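You operate a simulated robot arm through the tools that you are given. There is no shell and no other tool.

The job below is to be done with a simulated two-armed robot. You get a single attempt, and the scene is never put back.

TASK
Swap the blue air hose for the yellow one and test the stop.
Fine: blue shelf valve off for the swap and on again; the blue hose goes in the empty slot; then one press of the test button. Where these are worked on the way, their far stop is far enough and under half their travel is too little: blue shelf valve.

The check looks at the end state, three seconds after you hand in, the way a careful person would. Anything else that was tipped, shoved, dropped, spilled or broken makes it a failure.

THE ROBOT
Two 7-joint arms with two-finger parallel grippers on one trunk that stands fixed in place. Base frame: the origin is at the foot of the trunk, x ahead of it, y to its left, z up. Lengths are in mm, angles in rad, forces in N, time in s.
The left shoulder is at [50, 168, 1132], the right one opposite. With the tool pointing down near the work surface each hand reaches from about 100 to 640 mm from the base axis, measured 20 degrees to its own side. Payload 1.57 kg a hand.
Tool frame (each hand has its own): the origin (TCP) lies between the finger pads and is the grasp point; the fingertips stand 30 mm ahead of it; z points along the fingers, y is the line along which they close. Largest opening 80 mm; finger width 17, thickness 12; the body of the gripper, 40 by 82 mm, starts 80 mm behind the TCP.
Orientation is told as [roll, pitch, yaw] about the base's x, y, z axes, in that order, counted from this pose: with the fingers straight down and closing along the base's y, the tool's x points along the base's -x, its y along +y and its z along -z.

THE INTERFACE
- The arms move only by the tool jog_arm. It takes "left_targets", "right_targets" or both (then of equal length, played together; a hand with none holds still); each is a list of rows, each an object (a shift or turn left out is 0, a gripper value left out holds the last) with "translation": the shift along the tool's x, y, z in mm, a list of three; "rotation": the turn, a rotation vector about the tool's x, y, z in rad, a list of three. In form: [{"translation": [dx, dy, dz], "rotation": [wx, wy, wz]}, ...]. A call has 1 to 20 rows; each row is the pose to reach, as a shift and turn from the pose commanded when the call began, along the tool's axes at that moment. "left_hand" and "right_hand" are, for a hand that has rows, the opening, from 0 (shut) to 1 (fully open), set as the call begins (left out, the last holds). Each row takes 0.2 s and may step no farther than 50 mm and 0.15 rad from the row before; otherwise, or with a gripper value out of range, the whole call is refused. A pose out of reach is approached as far as the arm can. The call stops where the force on the tool passes 40 N (or 10 N more than at its start, if that is more) or the arm is blocked; 0.2 s more then pass. The fingers move at their own pace (about 45 mm/s each) and stop on an object; they squeeze with about 21 N. The grip force told is the motor's: it shows also when the fingers shut on nothing. Time passes only in rows, and 0.2 s behind the last, so rows that repeat a pose let the fingers close. It gives the time, the measured TCP pose, the force on the tool (base axes), the opening and the grip force at its end, in the units of the frame above (readings bear some noise), with the torque about the TCP (base axes, N m) and any sound that the robot's microphone picked up, and new pictures: "show" is both (left out), scene, wrist or none (wrist: the cameras of the hands that moved).
- Cameras (640 x 400 px; columns grow to the right, rows downward): "scene" is now at [109.2, 47.4, 1334.9]; the picture's right is [0.55, -0.84, 0.00], its down [-0.54, -0.35, -0.76] and it looks along [0.64, 0.42, -0.64] (base axes); focal length 319 px, centre (320, 200). "left" rides on the left gripper at [72, 7, -122] in its tool frame; the picture's right is [-0.09, 1.00, 0.00], its down [-0.84, -0.08, -0.54] and it looks along [-0.54, -0.05, 0.84] (tool axes); focal length 238 px, centre (320, 200). "right" rides on the right gripper at [72, -7, -122] in its tool frame; the picture's right is [0.09, 1.00, 0.00], its down [-0.84, 0.08, -0.54] and it looks along [-0.54, 0.05, 0.84] (tool axes); focal length 238 px, centre (320, 200). There is no depth. A picture from a camera that has moved, and an enlarged one, comes with that camera's place and axes in the base frame and with its lens.
- slide_trunk(by): slides the trunk up (or, below 0, down) by that many mm; the arms and the scene camera ride with it, the base frame stays. It gives what a move gives, with no picture.
- pan_tilt(pan, tilt): turns the head with the scene camera to pan (to the left, within 1.396 rad either way) and tilt (down, from -0.506 to 1.204), counted from straight ahead of the robot. It gives what a move gives, and a new picture of the scene camera.
- enlarge(camera, box): a new picture of the part [left, top, right, bottom] of that camera's present view, enlarged. The clock stands still meanwhile.
- hand_in(): hands the job in; it is judged then, once.

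Nothing tells you positions but the pictures and the camera data. Unless the task says otherwise, let go and move clear before handing in.

The tools are called after "Request:" as name(argument=value, ...) on one line, values as JSON. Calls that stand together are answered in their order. jog_arm: Moves the arms, as the interface text tells. Its arguments: {"type":"object","properties":{"left_targets":{"type":"array"},"left_hand":{"type":"number"},"right_targets":{"type":"array"},"right_hand":{"type":"number"},"show":{"type":"string","enum":["both","scene","wrist","none"]}},"required":[]} The other tools are called the same way: slide_trunk (by) moves the trunk up or down; pan_tilt (pan, tilt) turns the head that bears the scene camera; enlarge (camera, box) takes an enlarged picture of a part of a camera's view; hand_in () hands the job in.

At the start:

```text
time_s: 0.0
left_tool_pos: [327.6, 376.1, 1077.8]
left_tcp_rot: [0.001, -0.002, 0.001]
left_wrist_force: [0.1, 0.3, 0.2]
left_ft_torque: [-0.03, 0.0, -0.03]
left_grip_width: 79.8
left_gripper_force: 0.0
right_tool_pos: [407.3, 49.1, 1047.0]
right_tcp_rot: [-0.001, -0.001, 0.0]
right_wrist_force: [0.2, -0.2, 0.7]
right_ft_torque: [0.02, -0.02, 0.0]
right_grip_width: 80.5
right_gripper_force: 0.1
trunk travel left (down, up): [-300.0, 143.0]
head pan, tilt (commanded): [0.581, 0.7]
```

scene: 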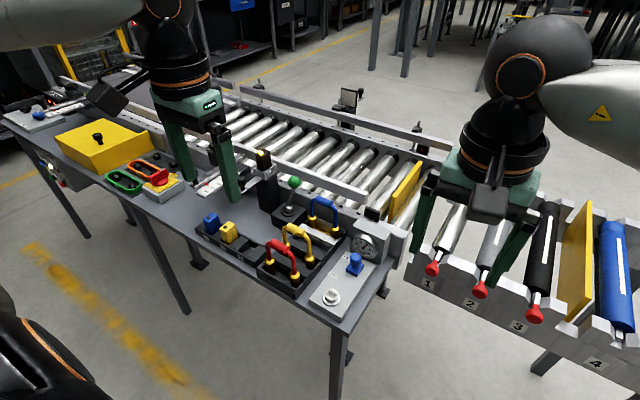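
right: 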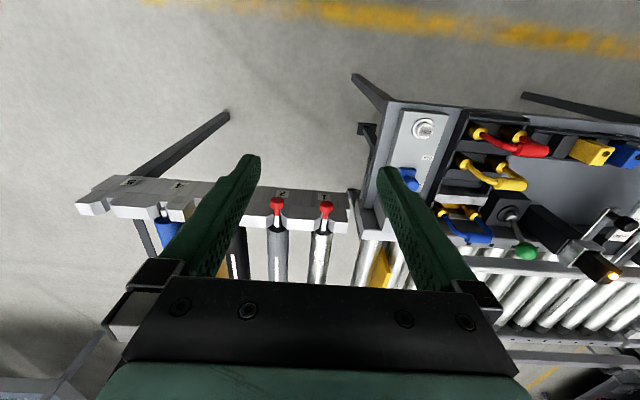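
left: 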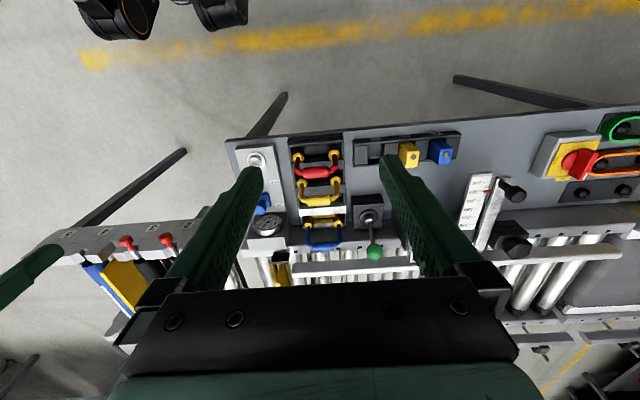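

I see a workbench with a conveyor, coloured handles, plug-like blocks, a gauge panel with a blue valve and a button, and other fixtures. I'll look closer before moving anything.

Request:
enlarge(camera="scene", box=[190, 140, 420, 330])

Request:
enlarge(camera="scene", box=[0, 40, 220, 220])

Request:
enlarge(camera="left", box=[220, 100, 480, 280])

Request:
enlarge(camera="right", box=[340, 80, 640, 300])

```text
2.11 times, centred on (305, 235) of scene
camera zoom: at [109.2, 47.4, 1334.9], right [0.55, -0.84, 0.0], down [-0.54, -0.35, -0.76], along [0.64, 0.42, -0.64], focal length 671 px, centre (352, 126)
```

zoom: 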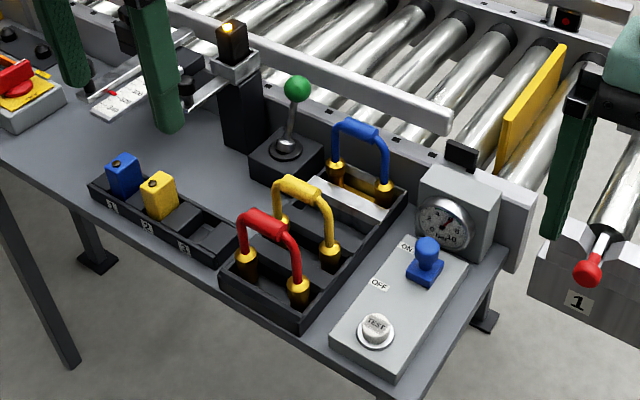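

```text
2.22 times, centred on (110, 130) of scene
camera zoom: at [109.2, 47.4, 1334.9], right [0.55, -0.84, 0.0], down [-0.54, -0.35, -0.76], along [0.64, 0.42, -0.64], focal length 708 px, centre (787, 356)
```

zoom: 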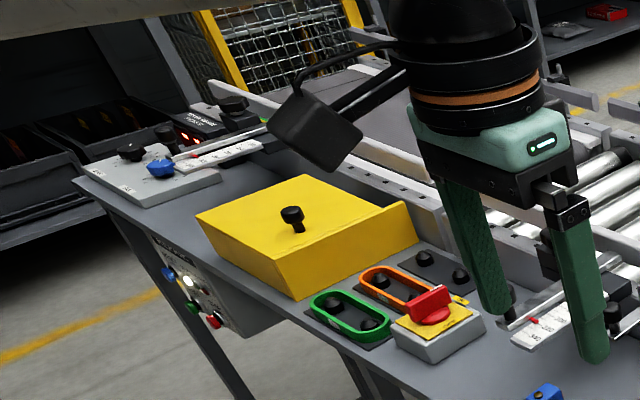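

```text
2.22 times, centred on (350, 190) of left
camera zoom: at [255.0, 382.5, 1197.6], right [0.09, 1.0, 0.0], down [0.84, -0.08, 0.54], along [0.54, -0.05, -0.84], focal length 530 px, centre (253, 222)
```

zoom: 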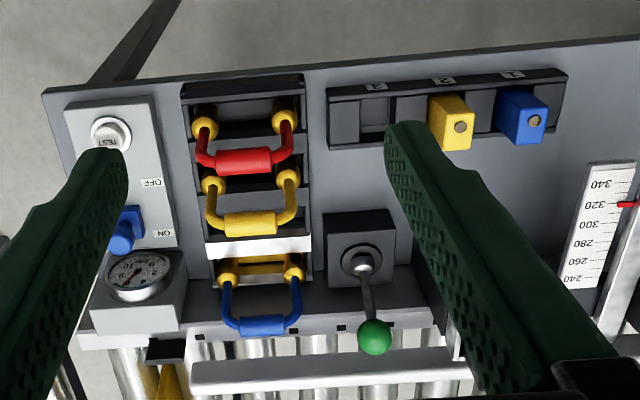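

```text
1.82 times, centred on (490, 190) of right
camera zoom: at [336.4, 41.8, 1169.7], right [-0.09, 1.0, 0.0], down [0.84, 0.08, 0.54], along [0.54, 0.05, -0.84], focal length 433 px, centre (11, 218)
```

zoom: 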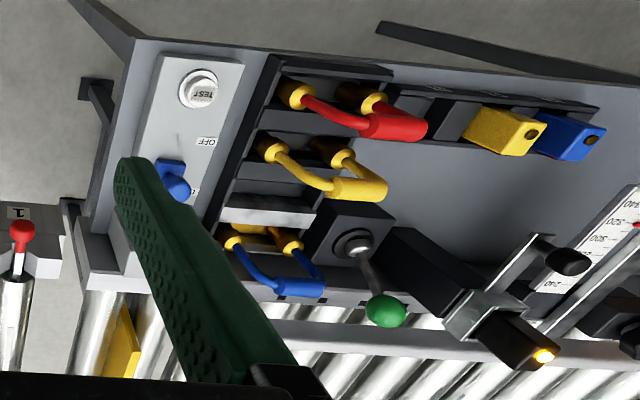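

The coloured loops look like hoses with brass couplings. There may be more than one blue valve, so I'll turn the head and survey the rest of the scene.

Request:
pan_tilt(pan=1.1, tilt=0.6)

Request:
pan_tilt(pan=-0.3, tilt=0.8)

Request:
pan_tilt(pan=0.45, tilt=0.85)

```text
time_s: 0.9
left_tool_pos: [328.7, 377.4, 1077.3]
left_tcp_rot: [0.001, -0.001, 0.002]
left_wrist_force: [-1.0, -0.1, -0.4]
left_ft_torque: [-0.03, -0.04, -0.01]
left_grip_width: 80.0
left_gripper_force: 0.1
right_tool_pos: [407.5, 47.8, 1046.0]
right_tcp_rot: [-0.001, -0.001, 0.0]
right_wrist_force: [0.2, -0.1, -1.0]
right_ft_torque: [0.01, -0.01, -0.01]
right_grip_width: 79.9
right_gripper_force: 0.0
trunk travel left (down, up): [-300.0, 143.0]
head pan, tilt (commanded): [1.1, 0.6]
camera scene: at [78.4, 79.5, 1343.5], right [0.89, -0.45, 0.0], down [-0.26, -0.5, -0.82], along [0.38, 0.73, -0.57], focal length 319 px, centre (320, 200)
```

scene: 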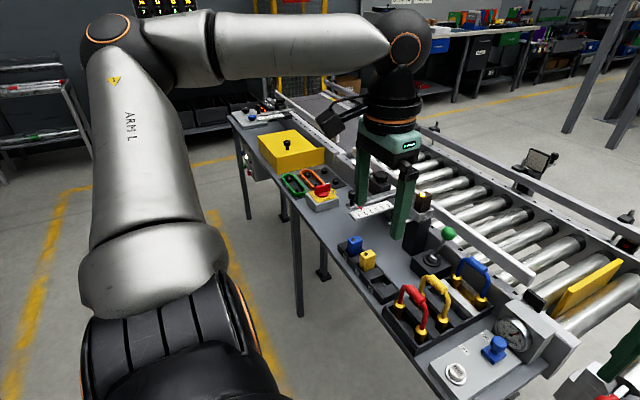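

```text
time_s: 2.5
left_tool_pos: [328.9, 378.4, 1077.5]
left_tcp_rot: [-0.001, -0.002, 0.001]
left_wrist_force: [-0.1, -0.2, 0.8]
left_ft_torque: [0.02, 0.0, -0.03]
left_grip_width: 79.6
left_gripper_force: 0.0
right_tool_pos: [407.5, 47.9, 1046.9]
right_tcp_rot: [-0.002, -0.001, 0.001]
right_wrist_force: [0.4, 0.2, 0.6]
right_ft_torque: [-0.03, 0.03, -0.05]
right_grip_width: 79.9
right_gripper_force: 0.2
trunk travel left (down, up): [-300.0, 143.0]
head pan, tilt (commanded): [-0.3, 0.799]
camera scene: at [115.3, -23.0, 1326.6], right [-0.3, -0.96, 0.0], down [-0.68, 0.21, -0.7], along [0.67, -0.21, -0.72], focal length 319 px, centre (320, 200)
```

scene: 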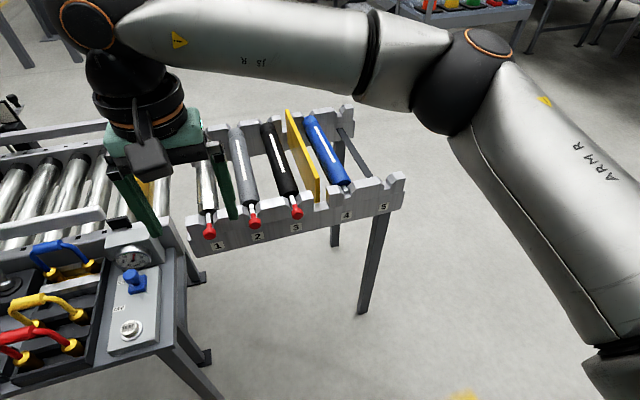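

```text
time_s: 3.6
left_tool_pos: [328.0, 377.9, 1077.3]
left_tcp_rot: [0.001, -0.002, 0.001]
left_wrist_force: [0.0, -0.4, 0.0]
left_ft_torque: [0.02, 0.0, -0.02]
left_grip_width: 80.0
left_gripper_force: 0.0
right_tool_pos: [406.9, 47.7, 1046.7]
right_tcp_rot: [0.0, -0.001, 0.0]
right_wrist_force: [-0.1, -0.8, 0.0]
right_ft_torque: [-0.03, 0.02, 0.02]
right_grip_width: 79.8
right_gripper_force: 0.0
trunk travel left (down, up): [-300.0, 143.0]
head pan, tilt (commanded): [0.45, 0.85]
camera scene: at [108.6, 34.8, 1322.6], right [0.43, -0.9, 0.0], down [-0.68, -0.33, -0.66], along [0.59, 0.29, -0.75], focal length 319 px, centre (320, 200)
```

scene: 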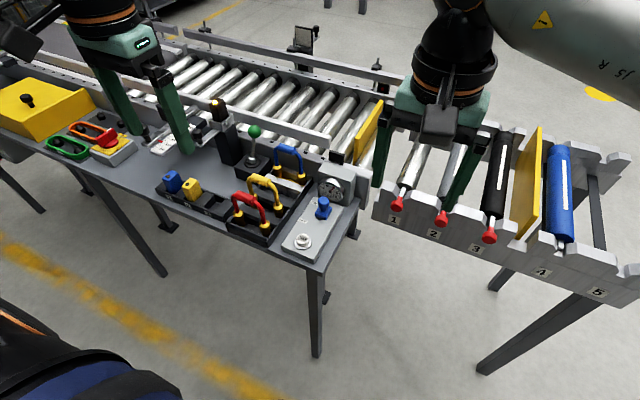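

The gauge panel has the blue ON/OFF valve and the TEST button. I'll zoom in on the rack, the far-left panel and the blocks.

Request:
enlarge(camera="scene", box=[210, 120, 370, 220])

Request:
enlarge(camera="scene", box=[220, 170, 360, 260])

Request:
enlarge(camera="right", box=[380, 100, 560, 260])

Request:
enlarge(camera="left", box=[220, 130, 400, 270])

```text
4.00 times, centred on (290, 170) of scene
camera zoom: at [108.6, 34.8, 1322.6], right [0.43, -0.9, 0.0], down [-0.68, -0.33, -0.66], along [0.59, 0.29, -0.75], focal length 1274 px, centre (440, 320)
```

zoom: 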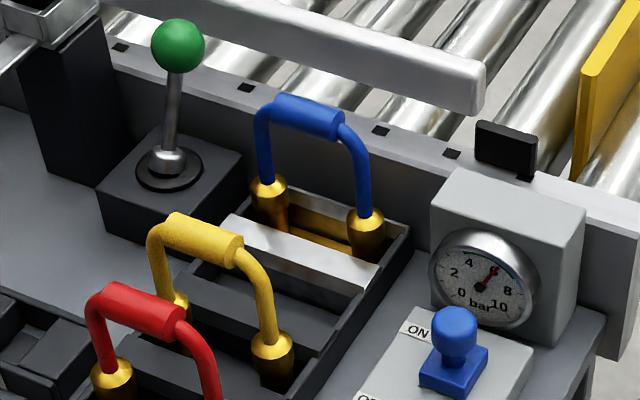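

```text
4.44 times, centred on (290, 215) of scene
camera zoom: at [108.6, 34.8, 1322.6], right [0.43, -0.9, 0.0], down [-0.68, -0.33, -0.66], along [0.59, 0.29, -0.75], focal length 1416 px, centre (453, 133)
```

zoom: 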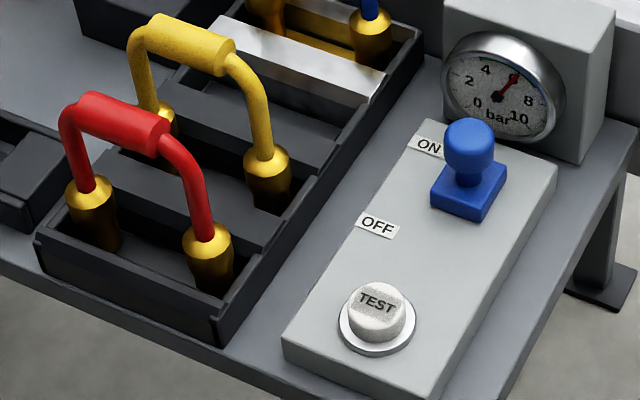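

```text
2.50 times, centred on (470, 180) of right
camera zoom: at [336.4, 41.8, 1169.7], right [-0.09, 1.0, 0.0], down [0.84, 0.08, 0.54], along [0.54, 0.05, -0.84], focal length 596 px, centre (-55, 250)
```

zoom: 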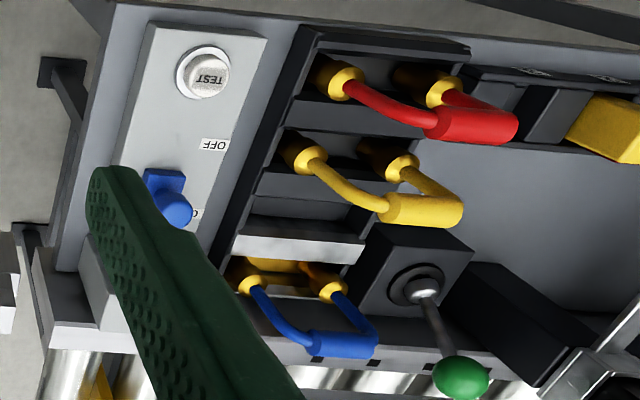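

```text
2.86 times, centred on (310, 200) of left
camera zoom: at [255.0, 382.5, 1197.6], right [0.09, 1.0, 0.0], down [0.84, -0.08, 0.54], along [0.54, -0.05, -0.84], focal length 681 px, centre (349, 200)
```

zoom: 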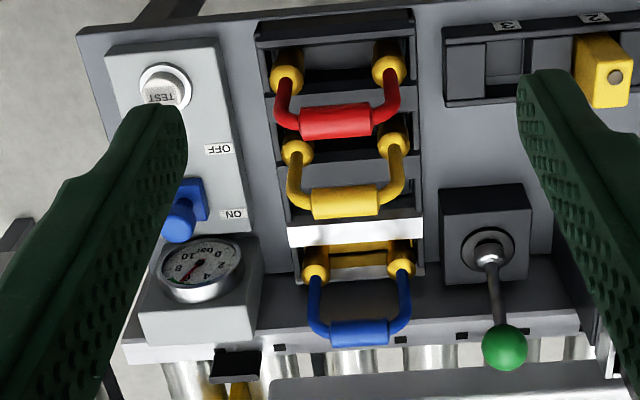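

The blue hose sits at the back of the rack near (600, 358), yellow near (487, 358) and red near (430, 358). The valve is near (532, 230) and TEST near (438, 234). I'll zoom tighter to find the empty slot and see how the valve is built.

Request:
enlarge(camera="scene", box=[255, 140, 325, 184])

Request:
enlarge(camera="left", box=[280, 180, 360, 230])

Request:
enlarge(camera="left", box=[230, 140, 310, 245])

Request:
enlarge(camera="right", box=[430, 160, 510, 230])

Request:
enlarge(camera="scene", box=[290, 170, 360, 214])

```text
9.09 times, centred on (290, 162) of scene
camera zoom: at [108.6, 34.8, 1322.6], right [0.43, -0.9, 0.0], down [-0.68, -0.33, -0.66], along [0.59, 0.29, -0.75], focal length 2896 px, centre (593, 546)
```

zoom: 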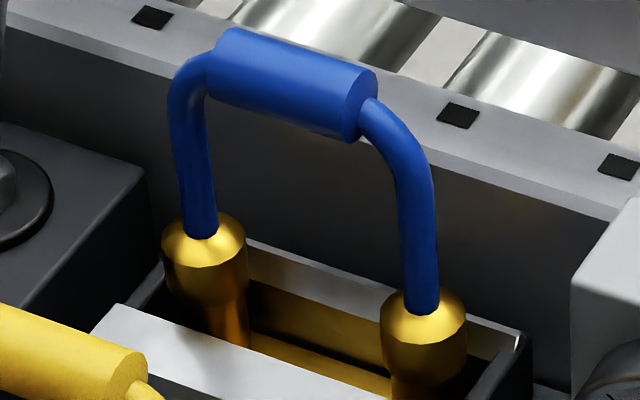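

```text
8.00 times, centred on (320, 205) of left
camera zoom: at [255.0, 382.5, 1197.6], right [0.09, 1.0, 0.0], down [0.84, -0.08, 0.54], along [0.54, -0.05, -0.84], focal length 1907 px, centre (320, 160)
```

zoom: 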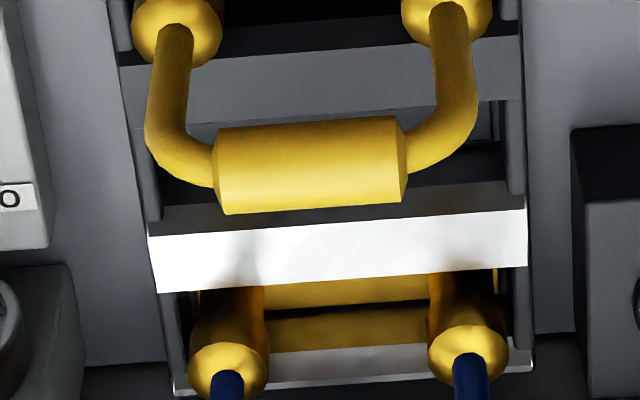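

```text
3.81 times, centred on (270, 192) of left
camera zoom: at [255.0, 382.5, 1197.6], right [0.09, 1.0, 0.0], down [0.84, -0.08, 0.54], along [0.54, -0.05, -0.84], focal length 908 px, centre (510, 229)
```

zoom: 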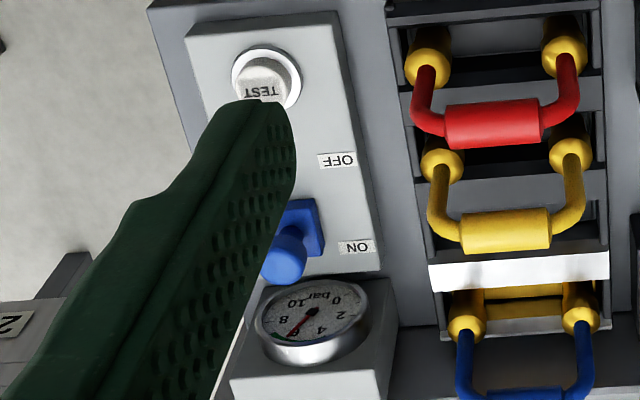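

```text
5.71 times, centred on (470, 195) of right
camera zoom: at [336.4, 41.8, 1169.7], right [-0.09, 1.0, 0.0], down [0.84, 0.08, 0.54], along [0.54, 0.05, -0.84], focal length 1362 px, centre (-537, 229)
```

zoom: 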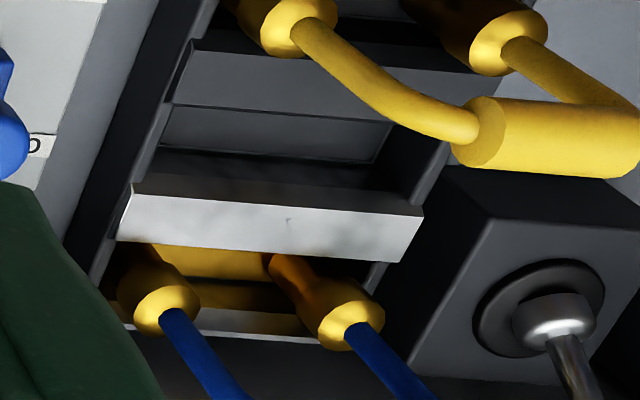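

```text
9.09 times, centred on (325, 192) of scene
camera zoom: at [108.6, 34.8, 1322.6], right [0.43, -0.9, 0.0], down [-0.68, -0.33, -0.66], along [0.59, 0.29, -0.75], focal length 2896 px, centre (274, 273)
```

zoom: 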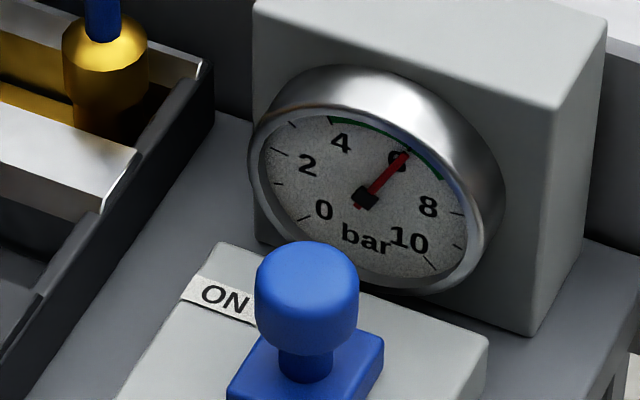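

The rack has four slots: red, yellow, empty at x≈545, and a brass-lined service slot holding blue. Another blue knob stands at the far left of the bench, so I'll check that it isn't the valve in question.

Request:
pan_tilt(pan=1.1, tilt=0.6)

Request:
enlarge(camera="scene", box=[220, 90, 320, 152])

Request:
enlarge(camera="scene", box=[230, 130, 350, 210])

Request:
enlarge(camera="scene", box=[320, 180, 420, 310])

Request:
enlarge(camera="scene", box=[420, 240, 540, 390])

```text
time_s: 4.6
left_tool_pos: [328.0, 376.9, 1077.9]
left_tcp_rot: [0.0, -0.002, 0.001]
left_wrist_force: [0.0, 0.3, -0.3]
left_ft_torque: [0.0, 0.03, 0.03]
left_grip_width: 80.2
left_gripper_force: 0.1
right_tool_pos: [407.4, 48.7, 1046.2]
right_tcp_rot: [-0.001, 0.002, 0.0]
right_wrist_force: [0.0, -0.5, 0.4]
right_ft_torque: [0.0, 0.02, 0.01]
right_grip_width: 80.0
right_gripper_force: 0.1
trunk travel left (down, up): [-300.0, 143.0]
head pan, tilt (commanded): [1.1, 0.6]
camera scene: at [78.4, 79.5, 1343.5], right [0.89, -0.45, 0.0], down [-0.26, -0.5, -0.82], along [0.38, 0.73, -0.57], focal length 319 px, centre (320, 200)
```

scene: 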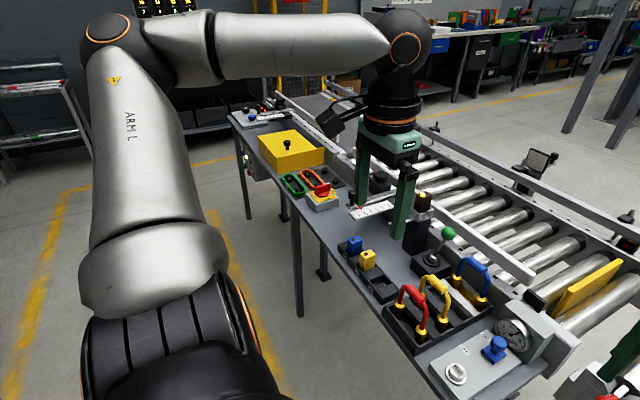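

```text
6.40 times, centred on (270, 121) of scene
camera zoom: at [78.4, 79.5, 1343.5], right [0.89, -0.45, 0.0], down [-0.26, -0.5, -0.82], along [0.38, 0.73, -0.57], focal length 2039 px, centre (640, 706)
```

zoom: 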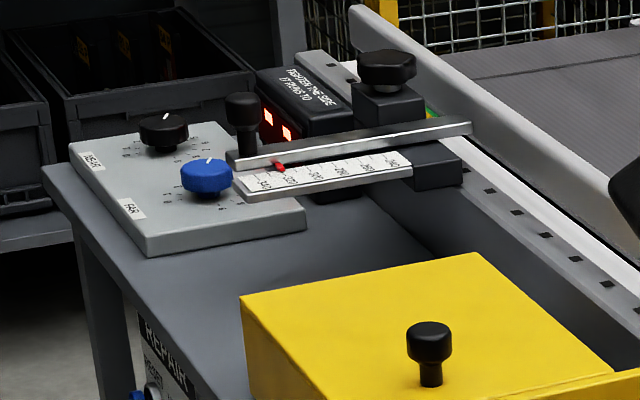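

```text
5.00 times, centred on (290, 170) of scene
camera zoom: at [78.4, 79.5, 1343.5], right [0.89, -0.45, 0.0], down [-0.26, -0.5, -0.82], along [0.38, 0.73, -0.57], focal length 1593 px, centre (470, 350)
```

zoom: 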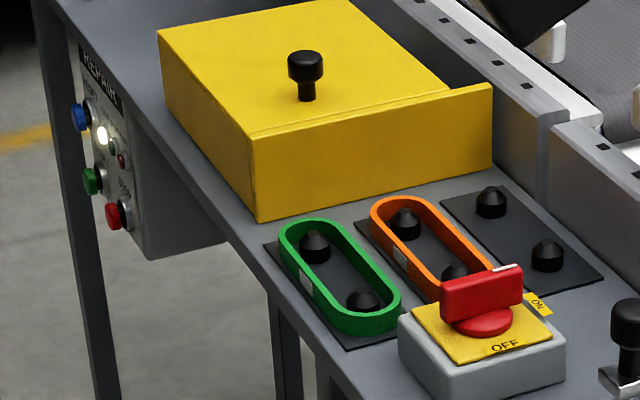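

```text
3.08 times, centred on (370, 245) of scene
camera zoom: at [78.4, 79.5, 1343.5], right [0.89, -0.45, 0.0], down [-0.26, -0.5, -0.82], along [0.38, 0.73, -0.57], focal length 980 px, centre (166, 62)
```

zoom: 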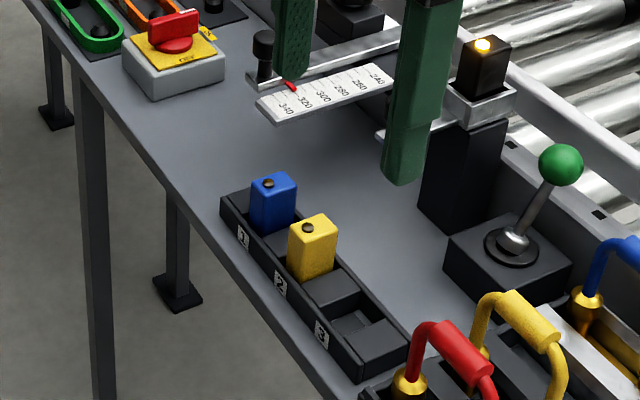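

```text
2.67 times, centred on (480, 315) of scene
camera zoom: at [78.4, 79.5, 1343.5], right [0.89, -0.45, 0.0], down [-0.26, -0.5, -0.82], along [0.38, 0.73, -0.57], focal length 850 px, centre (-107, -107)
```

zoom: 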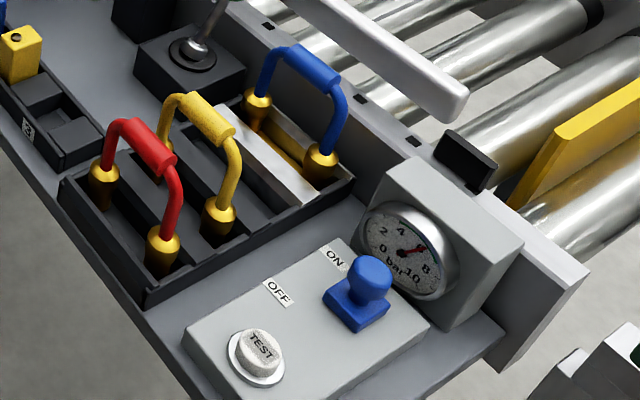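

The blue slide valve by the gauge is the air valve and the far-left knobs are just dials. First I'll back the right arm off to its side and bring the left hand over the valve, still high up.

Request:
jog_arm(right_targets=[{"translation": [0, -50, 0]}, {"translation": [0, -100, 0]}, {"translation": [0, -150, 0]}, {"translation": [0, -200, 0]}], show="none")

Request:
jog_arm(left_targets=[{"translation": [-34, -24, 21]}, {"translation": [-68, -48, 42]}, {"translation": [-102, -72, 64]}, {"translation": [-136, -97, 85]}, {"translation": [-170, -121, 106]}, {"translation": [-204, -145, 128]}, {"translation": [-204, -145, 128]}], left_hand=0.6)

Request:
pan_tilt(pan=0.5, tilt=0.85)

```text
time_s: 5.6
left_tool_pos: [328.0, 377.6, 1077.3]
left_tcp_rot: [0.001, -0.002, 0.0]
left_wrist_force: [0.5, -0.1, -0.2]
left_ft_torque: [0.04, 0.0, -0.01]
left_grip_width: 80.0
left_gripper_force: 0.1
right_tool_pos: [406.3, -153.9, 1047.9]
right_tcp_rot: [0.0, 0.001, 0.002]
right_wrist_force: [0.0, -0.1, 0.0]
right_ft_torque: [0.0, -0.02, -0.01]
right_grip_width: 80.2
right_gripper_force: 0.0
trunk travel left (down, up): [-300.0, 143.0]
head pan, tilt (commanded): [1.1, 0.6]
```

```text
time_s: 7.2
left_tool_pos: [527.7, 235.7, 951.6]
left_tcp_rot: [-0.002, -0.003, 0.002]
left_wrist_force: [0.0, 0.7, -0.2]
left_ft_torque: [-0.01, -0.01, -0.01]
left_grip_width: 48.1
left_gripper_force: 0.0
left hand out of reach, approached as far as the arm can: row 6, 7
right_tool_pos: [406.1, -153.7, 1046.7]
right_tcp_rot: [0.0, 0.0, 0.0]
right_wrist_force: [0.4, 0.2, 0.0]
right_ft_torque: [-0.01, -0.03, 0.01]
right_grip_width: 80.1
right_gripper_force: 0.1
trunk travel left (down, up): [-300.0, 143.0]
head pan, tilt (commanded): [1.1, 0.6]
camera scene: at [78.5, 79.5, 1343.5], right [0.89, -0.45, 0.0], down [-0.26, -0.5, -0.83], along [0.37, 0.74, -0.56], focal length 319 px, centre (320, 200)
camera left: at [454.8, 240.4, 1072.3], right [0.09, 1.0, 0.0], down [0.83, -0.08, 0.55], along [0.54, -0.05, -0.84], focal length 238 px, centre (320, 200)
```

scene: 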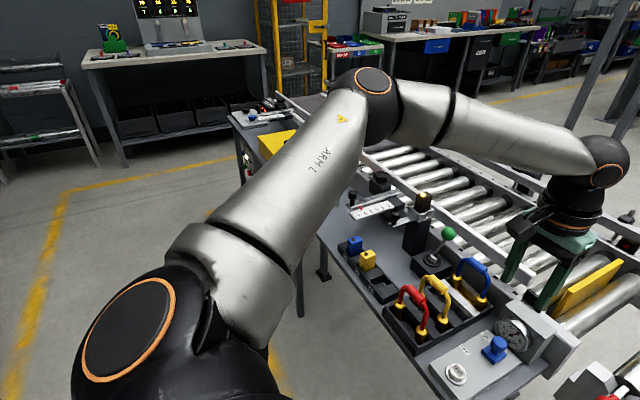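
left: 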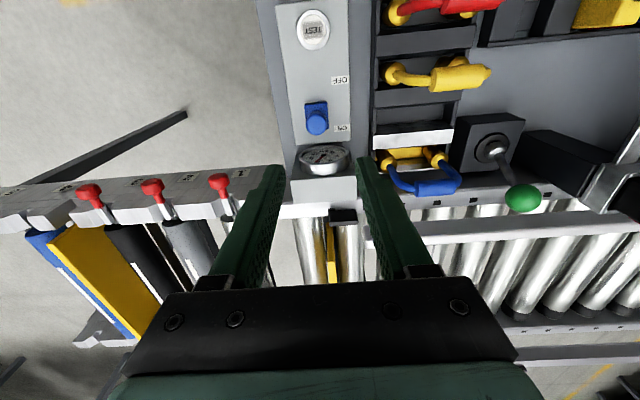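

```text
time_s: 8.2
left_tool_pos: [527.7, 235.6, 953.3]
left_tcp_rot: [-0.002, -0.003, 0.002]
left_wrist_force: [-0.1, -1.5, 0.0]
left_ft_torque: [-0.01, -0.02, -0.03]
left_grip_width: 48.2
left_gripper_force: 0.1
right_tool_pos: [406.2, -152.3, 1046.7]
right_tcp_rot: [-0.001, 0.001, 0.0]
right_wrist_force: [0.9, -0.3, 0.0]
right_ft_torque: [0.02, -0.02, -0.03]
right_grip_width: 80.2
right_gripper_force: 0.1
trunk travel left (down, up): [-300.0, 143.0]
head pan, tilt (commanded): [0.499, 0.85]
camera scene: at [106.8, 38.3, 1322.6], right [0.48, -0.88, 0.0], down [-0.66, -0.36, -0.66], along [0.58, 0.32, -0.75], focal length 319 px, centre (320, 200)
```

scene: 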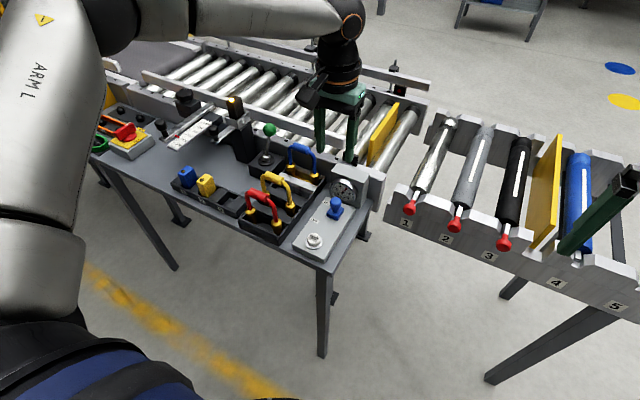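

The left hand ran out of reach at this height, apparently from the wrist bend and not arm length. Raising the trunk should let the forearm slope down and reach farther.

Request:
slide_trunk(by=140)

Request:
jog_arm(left_targets=[{"translation": [0, 0, 50]}, {"translation": [0, 0, 100]}, {"translation": [0, 0, 150]}, {"translation": [0, 0, 150]}], show="wrist")

```text
time_s: 9.9
left_tool_pos: [527.4, 235.7, 1090.6]
left_tcp_rot: [-0.003, -0.004, 0.005]
left_wrist_force: [-0.3, -0.5, -0.5]
left_ft_torque: [-0.02, 0.0, 0.03]
left_grip_width: 48.0
left_gripper_force: 0.2
right_tool_pos: [407.3, -154.0, 1186.3]
right_tcp_rot: [0.0, 0.0, -0.001]
right_wrist_force: [0.4, -0.3, -0.6]
right_ft_torque: [-0.02, 0.0, -0.03]
right_grip_width: 80.0
right_gripper_force: 0.0
trunk travel left (down, up): [-440.0, 3.0]
head pan, tilt (commanded): [0.499, 0.85]
```

```text
time_s: 10.9
left_tool_pos: [485.0, 260.9, 980.0]
left_tcp_rot: [-0.004, -0.004, 0.002]
left_wrist_force: [-0.3, -0.8, 0.0]
left_ft_torque: [0.02, 0.03, -0.02]
left_grip_width: 47.8
left_gripper_force: 0.0
left hand out of reach, approached as far as the arm can: row 1, 2, 3, 4
right_tool_pos: [404.7, -153.2, 1187.4]
right_tcp_rot: [-0.001, 0.0, 0.001]
right_wrist_force: [-0.1, -0.4, 0.1]
right_ft_torque: [0.0, 0.01, -0.01]
right_grip_width: 80.1
right_gripper_force: 0.1
trunk travel left (down, up): [-440.0, 3.0]
head pan, tilt (commanded): [0.499, 0.85]
camera left: at [411.7, 266.8, 1100.0], right [0.09, 1.0, 0.0], down [0.83, -0.07, 0.55], along [0.54, -0.05, -0.84], focal length 238 px, centre (320, 200)
```

left: 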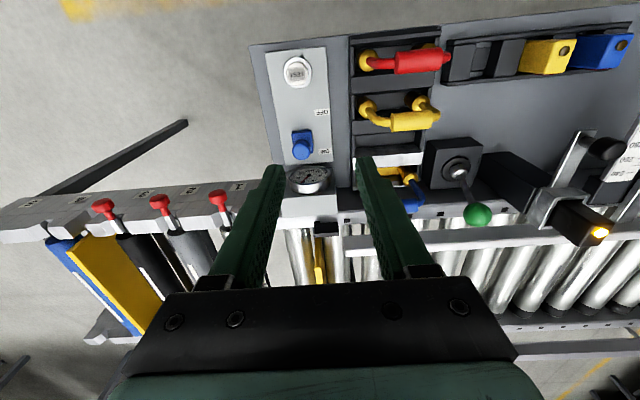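

Reach got worse as the hand went lower, so something other than arm length is limiting it. I'll look at the arm's posture.

Request:
pan_tilt(pan=0.9, tilt=0.6)

```text
time_s: 11.8
left_tool_pos: [486.0, 260.4, 980.8]
left_tcp_rot: [-0.001, -0.005, 0.002]
left_wrist_force: [-0.7, 0.2, 0.0]
left_ft_torque: [0.0, -0.01, 0.0]
left_grip_width: 47.9
left_gripper_force: 0.0
right_tool_pos: [405.7, -153.1, 1187.5]
right_tcp_rot: [-0.002, -0.001, 0.0]
right_wrist_force: [0.3, -0.4, 0.1]
right_ft_torque: [-0.02, -0.02, -0.01]
right_grip_width: 80.0
right_gripper_force: 0.1
trunk travel left (down, up): [-440.0, 3.0]
head pan, tilt (commanded): [0.901, 0.6]
camera scene: at [93.1, 70.0, 1483.5], right [0.78, -0.62, 0.0], down [-0.35, -0.44, -0.82], along [0.51, 0.65, -0.57], focal length 319 px, centre (320, 200)
```

scene: 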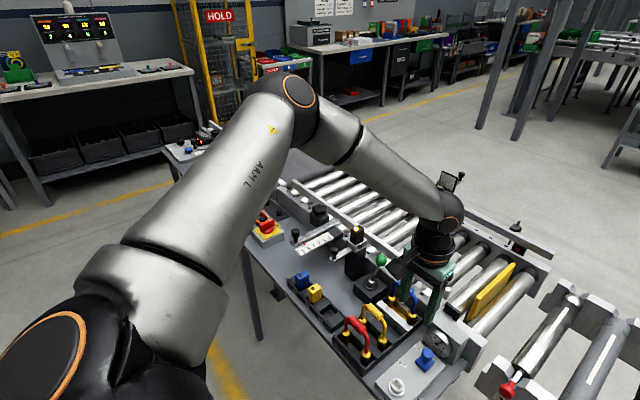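

The elbow still has plenty of bend, so a joint limit is stopping the hand. I'll go back up and see how turning the yaw changes the reach.

Request:
jog_arm(left_targets=[{"translation": [0, 0, -50]}, {"translation": [0, 0, -100]}, {"translation": [0, 0, -100]}], show="none")

Request:
jog_arm(left_targets=[{"rotation": [0, 0, 0.15]}, {"rotation": [0, 0, 0.3]}, {"rotation": [0, 0, 0.45]}, {"rotation": [0, 0, 0.6]}, {"rotation": [0, 0, 0.6]}], show="none")

```text
time_s: 12.6
left_tool_pos: [486.4, 262.2, 1080.8]
left_tcp_rot: [-0.003, -0.002, 0.002]
left_wrist_force: [-0.1, 0.8, -0.2]
left_ft_torque: [-0.01, 0.0, 0.04]
left_grip_width: 48.0
left_gripper_force: 0.2
right_tool_pos: [405.4, -152.7, 1187.6]
right_tcp_rot: [0.001, 0.001, 0.001]
right_wrist_force: [0.6, 0.5, -0.6]
right_ft_torque: [-0.02, -0.02, -0.02]
right_grip_width: 80.1
right_gripper_force: 0.0
trunk travel left (down, up): [-440.0, 3.0]
head pan, tilt (commanded): [0.901, 0.6]
```

```text
time_s: 13.8
left_tool_pos: [486.4, 262.8, 1081.5]
left_tcp_rot: [-0.002, -0.004, -0.6]
left_wrist_force: [0.3, 0.1, -0.5]
left_ft_torque: [0.01, 0.01, -0.01]
left_grip_width: 47.9
left_gripper_force: 0.0
right_tool_pos: [406.1, -153.1, 1187.5]
right_tcp_rot: [0.0, 0.002, 0.0]
right_wrist_force: [0.1, -0.3, -0.5]
right_ft_torque: [0.02, -0.04, -0.01]
right_grip_width: 79.9
right_gripper_force: 0.0
trunk travel left (down, up): [-440.0, 3.0]
head pan, tilt (commanded): [0.901, 0.6]
```

Request:
jog_arm(left_targets=[{"translation": [-33, 22.6, 0]}, {"translation": [-66, 45.2, 0]}, {"translation": [-99, 67.8, 0]}, {"translation": [-99, 67.8, 0]}], show="none")

```text
time_s: 14.8
left_tool_pos: [549.3, 279.5, 1092.2]
left_tcp_rot: [0.001, -0.006, -0.6]
left_wrist_force: [-0.2, 0.5, 0.2]
left_ft_torque: [0.02, -0.03, 0.0]
left_grip_width: 48.1
left_gripper_force: 0.0
left hand out of reach, approached as far as the arm can: row 2, 3, 4
right_tool_pos: [405.5, -153.5, 1188.2]
right_tcp_rot: [0.0, -0.002, -0.001]
right_wrist_force: [0.4, 0.8, 0.1]
right_ft_torque: [0.02, 0.03, 0.03]
right_grip_width: 79.8
right_gripper_force: 0.1
trunk travel left (down, up): [-440.0, 3.0]
head pan, tilt (commanded): [0.901, 0.6]
```

Request:
jog_arm(left_targets=[{"rotation": [0, 0, 0.15]}, {"rotation": [0, 0, 0.3]}, {"rotation": [0, 0, 0.45]}, {"rotation": [0, 0, 0.6]}, {"rotation": [0, 0, 0.75]}, {"rotation": [0, 0, 0.9]}, {"rotation": [0, 0, 0.97]}, {"rotation": [0, 0, 0.97]}], show="none")

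Request:
jog_arm(left_targets=[{"translation": [20, 20, 0]}, {"translation": [40, 40, 0]}, {"translation": [60, 60, 0]}, {"translation": [60, 60, 0]}], show="both")

```text
time_s: 16.6
left_tool_pos: [550.3, 279.9, 1093.6]
left_tcp_rot: [0.005, -0.003, -1.57]
left_wrist_force: [-0.2, -0.2, 0.3]
left_ft_torque: [0.0, 0.02, -0.01]
left_grip_width: 48.1
left_gripper_force: 0.1
right_tool_pos: [406.7, -153.2, 1187.3]
right_tcp_rot: [0.0, 0.001, 0.0]
right_wrist_force: [0.1, -0.1, 0.5]
right_ft_torque: [0.01, -0.03, -0.03]
right_grip_width: 80.2
right_gripper_force: 0.0
trunk travel left (down, up): [-440.0, 3.0]
head pan, tilt (commanded): [0.901, 0.6]
```

```text
time_s: 17.6
left_tool_pos: [567.4, 343.2, 1100.5]
left_tcp_rot: [0.004, -0.001, -1.57]
left_wrist_force: [0.8, 0.4, 0.4]
left_ft_torque: [0.01, -0.03, 0.0]
left_grip_width: 48.3
left_gripper_force: 0.0
left hand out of reach, approached as far as the arm can: row 1, 2, 3, 4
right_tool_pos: [406.5, -153.8, 1187.9]
right_tcp_rot: [-0.001, 0.0, 0.0]
right_wrist_force: [0.2, 0.6, -0.6]
right_ft_torque: [-0.01, -0.02, -0.01]
right_grip_width: 79.9
right_gripper_force: 0.1
trunk travel left (down, up): [-440.0, 3.0]
head pan, tilt (commanded): [0.901, 0.6]
camera scene: at [93.1, 70.0, 1483.5], right [0.78, -0.62, 0.0], down [-0.35, -0.44, -0.83], along [0.51, 0.65, -0.56], focal length 319 px, centre (320, 200)
camera left: at [572.7, 413.2, 1221.3], right [1.0, -0.09, 0.0], down [-0.08, -0.84, 0.54], along [-0.04, -0.54, -0.84], focal length 238 px, centre (320, 200)
```

scene: 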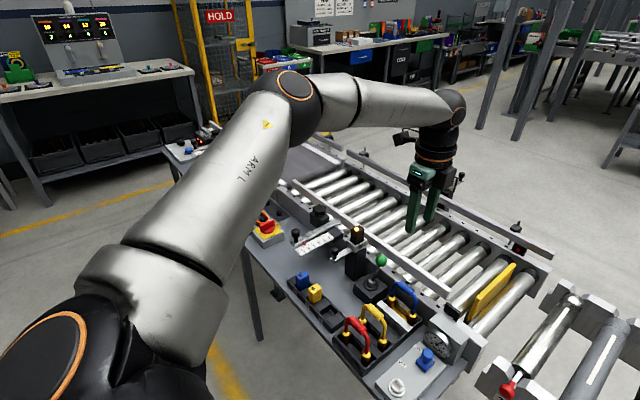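
left: 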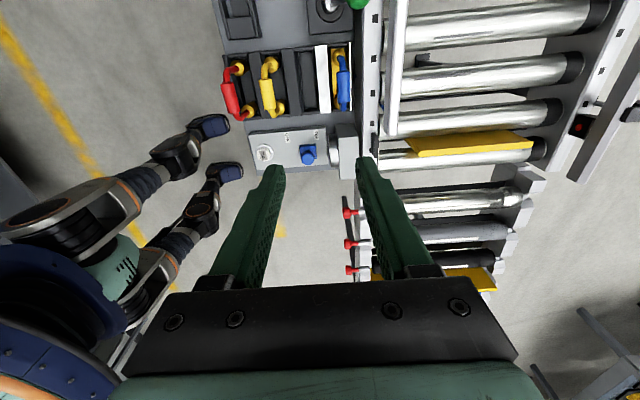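

The stalls all fit an elbow stuck about (236, 203, 111) mm from the shoulder with a forearm of roughly 288 mm. That means the trunk should go down, not up, with a small tool tilt for the farthest point. I'll raise both hands clear, then lower the trunk.

Request:
jog_arm(left_targets=[{"translation": [-9, -18, -43]}, {"translation": [-18, -36, -86]}, {"translation": [-27, -54, -129]}, {"translation": [-36, -72, -172]}, {"translation": [-43, -87, -213]}, {"translation": [-43, -87, -213]}], right_targets=[{"translation": [20, 0, -25]}, {"translation": [40, 0, -50]}, {"translation": [60, 0, -75]}, {"translation": [80, 0, -100]}, {"translation": [80, 0, -100]}, {"translation": [80, 0, -100]}], show="scene")

```text
time_s: 18.9
left_tool_pos: [479.5, 300.2, 1313.6]
left_tcp_rot: [0.002, -0.002, -1.569]
left_wrist_force: [-0.4, -0.5, 0.1]
left_ft_torque: [-0.02, 0.0, -0.01]
left_grip_width: 47.9
left_gripper_force: 0.1
right_tool_pos: [325.6, -152.6, 1286.5]
right_tcp_rot: [0.0, 0.002, 0.0]
right_wrist_force: [0.0, -0.4, 0.1]
right_ft_torque: [-0.05, 0.0, -0.01]
right_grip_width: 79.9
right_gripper_force: 0.0
trunk travel left (down, up): [-440.0, 3.0]
head pan, tilt (commanded): [0.901, 0.6]
camera scene: at [93.2, 70.5, 1483.4], right [0.78, -0.62, 0.0], down [-0.35, -0.44, -0.82], along [0.51, 0.65, -0.57], focal length 319 px, centre (320, 200)
```

scene: 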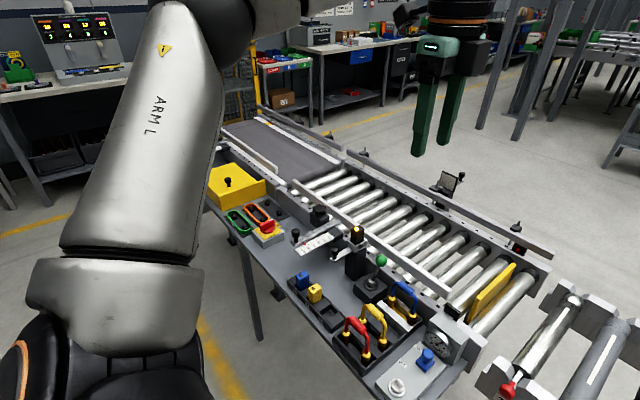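

Both hands are high and clear. I'll lower the trunk 330 mm now.

Request:
slide_trunk(by=-330)

Request:
pan_tilt(pan=0.55, tilt=0.6)

```text
time_s: 22.2
left_tool_pos: [479.1, 299.2, 984.0]
left_tcp_rot: [0.004, -0.002, -1.568]
left_wrist_force: [-0.2, -0.1, -0.2]
left_ft_torque: [0.03, -0.02, 0.0]
left_grip_width: 48.0
left_gripper_force: 0.1
right_tool_pos: [324.7, -152.9, 957.9]
right_tcp_rot: [-0.001, 0.0, 0.0]
right_wrist_force: [0.1, -0.3, -0.2]
right_ft_torque: [-0.01, 0.0, 0.01]
right_grip_width: 79.9
right_gripper_force: 0.0
trunk travel left (down, up): [-110.0, 333.0]
head pan, tilt (commanded): [0.901, 0.6]
```

```text
time_s: 23.0
left_tool_pos: [479.1, 299.6, 983.8]
left_tcp_rot: [0.005, -0.002, -1.569]
left_wrist_force: [0.3, -0.9, 0.6]
left_ft_torque: [-0.02, -0.04, -0.01]
left_grip_width: 47.8
left_gripper_force: 0.1
right_tool_pos: [325.2, -153.2, 957.0]
right_tcp_rot: [0.0, 0.0, 0.001]
right_wrist_force: [1.2, -0.3, 1.0]
right_ft_torque: [0.02, 0.01, -0.01]
right_grip_width: 80.0
right_gripper_force: 0.0
trunk travel left (down, up): [-110.0, 333.0]
head pan, tilt (commanded): [0.55, 0.6]
camera scene: at [113.5, 47.0, 1153.5], right [0.52, -0.85, 0.0], down [-0.48, -0.3, -0.83], along [0.7, 0.43, -0.56], focal length 319 px, centre (320, 200)
```

scene: 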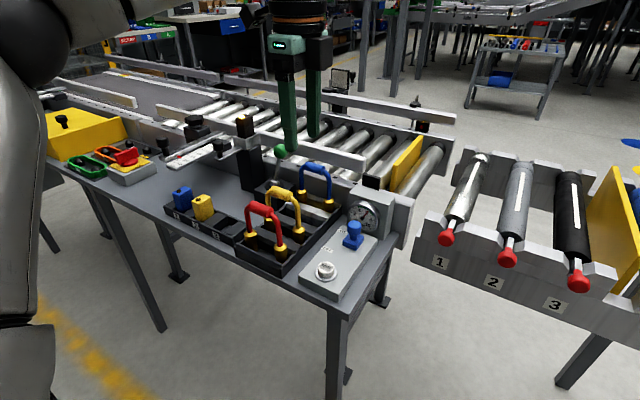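

Request:
jog_arm(left_targets=[{"translation": [0, 0, 0]}], show="wrist")

Request:
enlarge(camera="scene", box=[230, 150, 400, 300])

Request:
enlarge(camera="scene", box=[310, 180, 410, 260])

```text
time_s: 23.4
left_tool_pos: [479.0, 299.4, 983.2]
left_tcp_rot: [0.004, -0.002, -1.57]
left_wrist_force: [-0.3, 0.5, -0.6]
left_ft_torque: [0.01, -0.01, -0.02]
left_grip_width: 48.2
left_gripper_force: 0.1
right_tool_pos: [326.0, -152.8, 957.1]
right_tcp_rot: [0.0, -0.001, 0.0]
right_wrist_force: [0.3, -0.4, 0.1]
right_ft_torque: [0.01, 0.01, -0.01]
right_grip_width: 80.1
right_gripper_force: 0.0
trunk travel left (down, up): [-110.0, 333.0]
head pan, tilt (commanded): [0.55, 0.6]
camera left: at [483.8, 370.6, 1103.2], right [1.0, -0.09, 0.0], down [-0.08, -0.84, 0.54], along [-0.05, -0.54, -0.84], focal length 238 px, centre (320, 200)
```

left: 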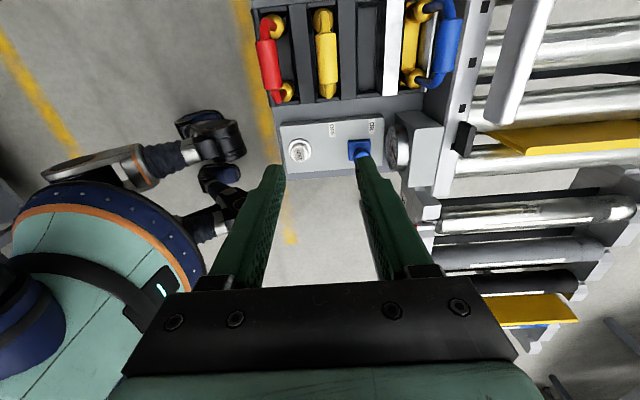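

```text
2.67 times, centred on (315, 225) of scene
camera zoom: at [113.6, 47.0, 1153.5], right [0.52, -0.85, 0.0], down [-0.48, -0.3, -0.83], along [0.7, 0.43, -0.56], focal length 850 px, centre (333, 133)
```

zoom: 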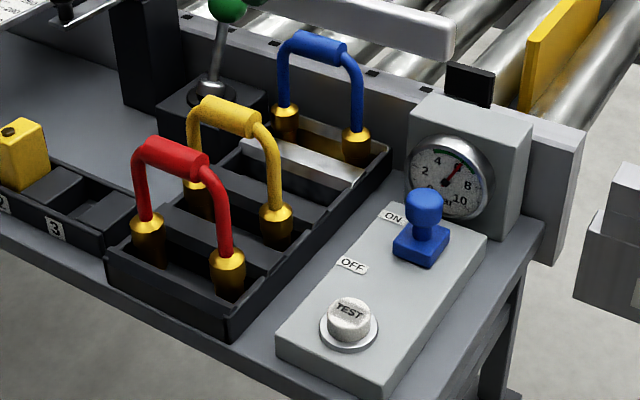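

```text
5.00 times, centred on (360, 220) of scene
camera zoom: at [113.6, 47.0, 1153.5], right [0.52, -0.85, 0.0], down [-0.48, -0.3, -0.83], along [0.7, 0.43, -0.56], focal length 1593 px, centre (120, 100)
```

zoom: 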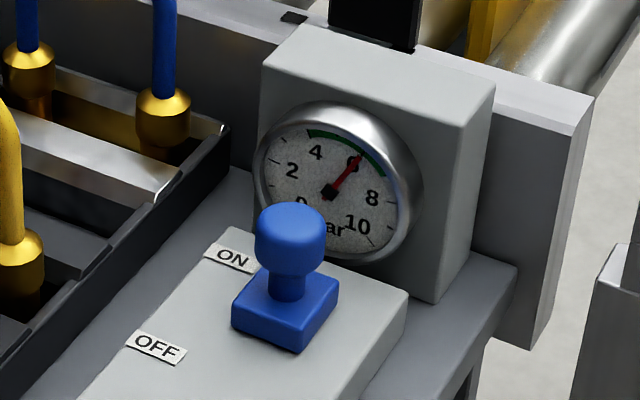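

Request:
enlarge(camera="left", box=[260, 100, 460, 225])

Request:
enlarge(camera="left", box=[250, 0, 490, 120])

```text
3.20 times, centred on (360, 162) of left
camera zoom: at [483.8, 370.6, 1103.2], right [1.0, -0.09, 0.0], down [-0.08, -0.84, 0.54], along [-0.05, -0.54, -0.84], focal length 763 px, centre (192, 320)
```

zoom: 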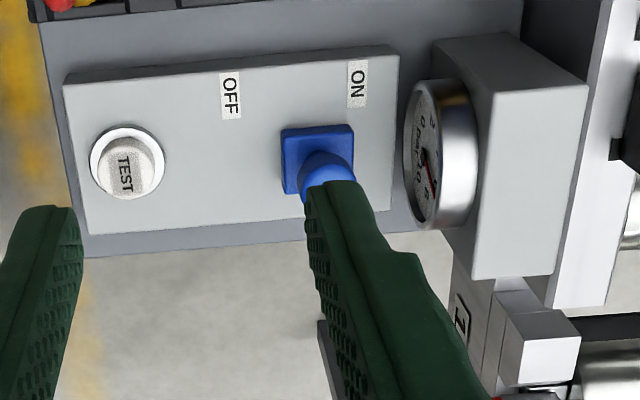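

```text
2.67 times, centred on (370, 60) of left
camera zoom: at [483.8, 370.6, 1103.2], right [1.0, -0.09, 0.0], down [-0.08, -0.84, 0.54], along [-0.05, -0.54, -0.84], focal length 636 px, centre (187, 573)
```

zoom: 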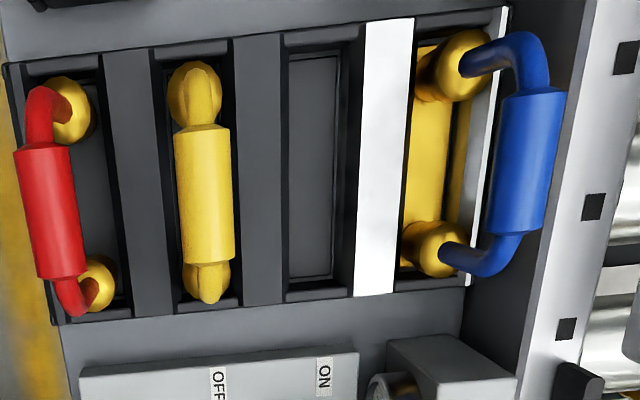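

The slide valve sits at about (532, 232), the knob is roughly 25 mm across, and the gauge bezel begins near x≈565. I'll turn the hand back to yaw 0 so the fingers close along y, clear of the gauge, and move above the knob.

Request:
jog_arm(left_targets=[{"translation": [-6, 4, 7], "rotation": [0, 0, -0.15]}, {"translation": [-12, 8, 14], "rotation": [0, 0, -0.3]}, {"translation": [-18, 13, 21], "rotation": [0, 0, -0.45]}, {"translation": [-24, 18, 28], "rotation": [0, 0, -0.6]}, {"translation": [-30, 23, 35], "rotation": [0, 0, -0.75]}, {"translation": [-36, 28, 42], "rotation": [0, 0, -0.9]}, {"translation": [-42, 33, 49], "rotation": [0, 0, -1.05]}, {"translation": [-48, 38, 56], "rotation": [0, 0, -1.2]}, {"translation": [-54, 43, 63], "rotation": [0, 0, -1.35]}, {"translation": [-60, 48, 70], "rotation": [0, 0, -1.5]}, {"translation": [-67, 53, 80], "rotation": [0, 0, -1.57]}, {"translation": [-67, 53, 80], "rotation": [0, 0, -1.57]}], left_hand=0.6)

```text
time_s: 26.0
left_tool_pos: [526.6, 237.6, 901.2]
left_tcp_rot: [-0.001, -0.006, 0.005]
left_wrist_force: [0.6, 0.9, 0.6]
left_ft_torque: [-0.02, 0.02, -0.02]
left_grip_width: 48.0
left_gripper_force: 0.1
left hand out of reach, approached as far as the arm can: row 11, 12
right_tool_pos: [326.2, -152.7, 957.3]
right_tcp_rot: [-0.001, -0.001, 0.001]
right_wrist_force: [0.5, 0.0, -0.2]
right_ft_torque: [0.01, 0.01, 0.0]
right_grip_width: 80.2
right_gripper_force: 0.0
trunk travel left (down, up): [-110.0, 333.0]
head pan, tilt (commanded): [0.55, 0.6]
camera scene: at [113.6, 47.0, 1153.5], right [0.52, -0.85, 0.0], down [-0.48, -0.3, -0.83], along [0.7, 0.43, -0.56], focal length 319 px, centre (320, 200)
camera left: at [452.7, 241.9, 1021.2], right [0.09, 1.0, 0.0], down [0.83, -0.07, 0.55], along [0.54, -0.05, -0.84], focal length 238 px, centre (320, 200)
```

scene: 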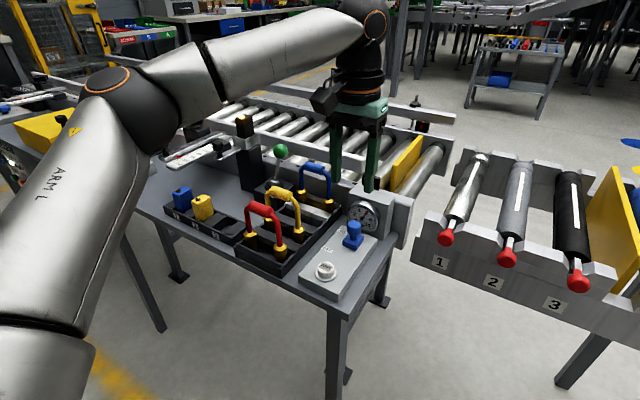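
left: 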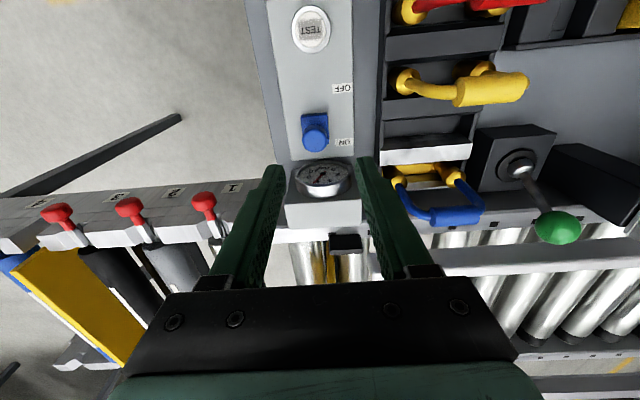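

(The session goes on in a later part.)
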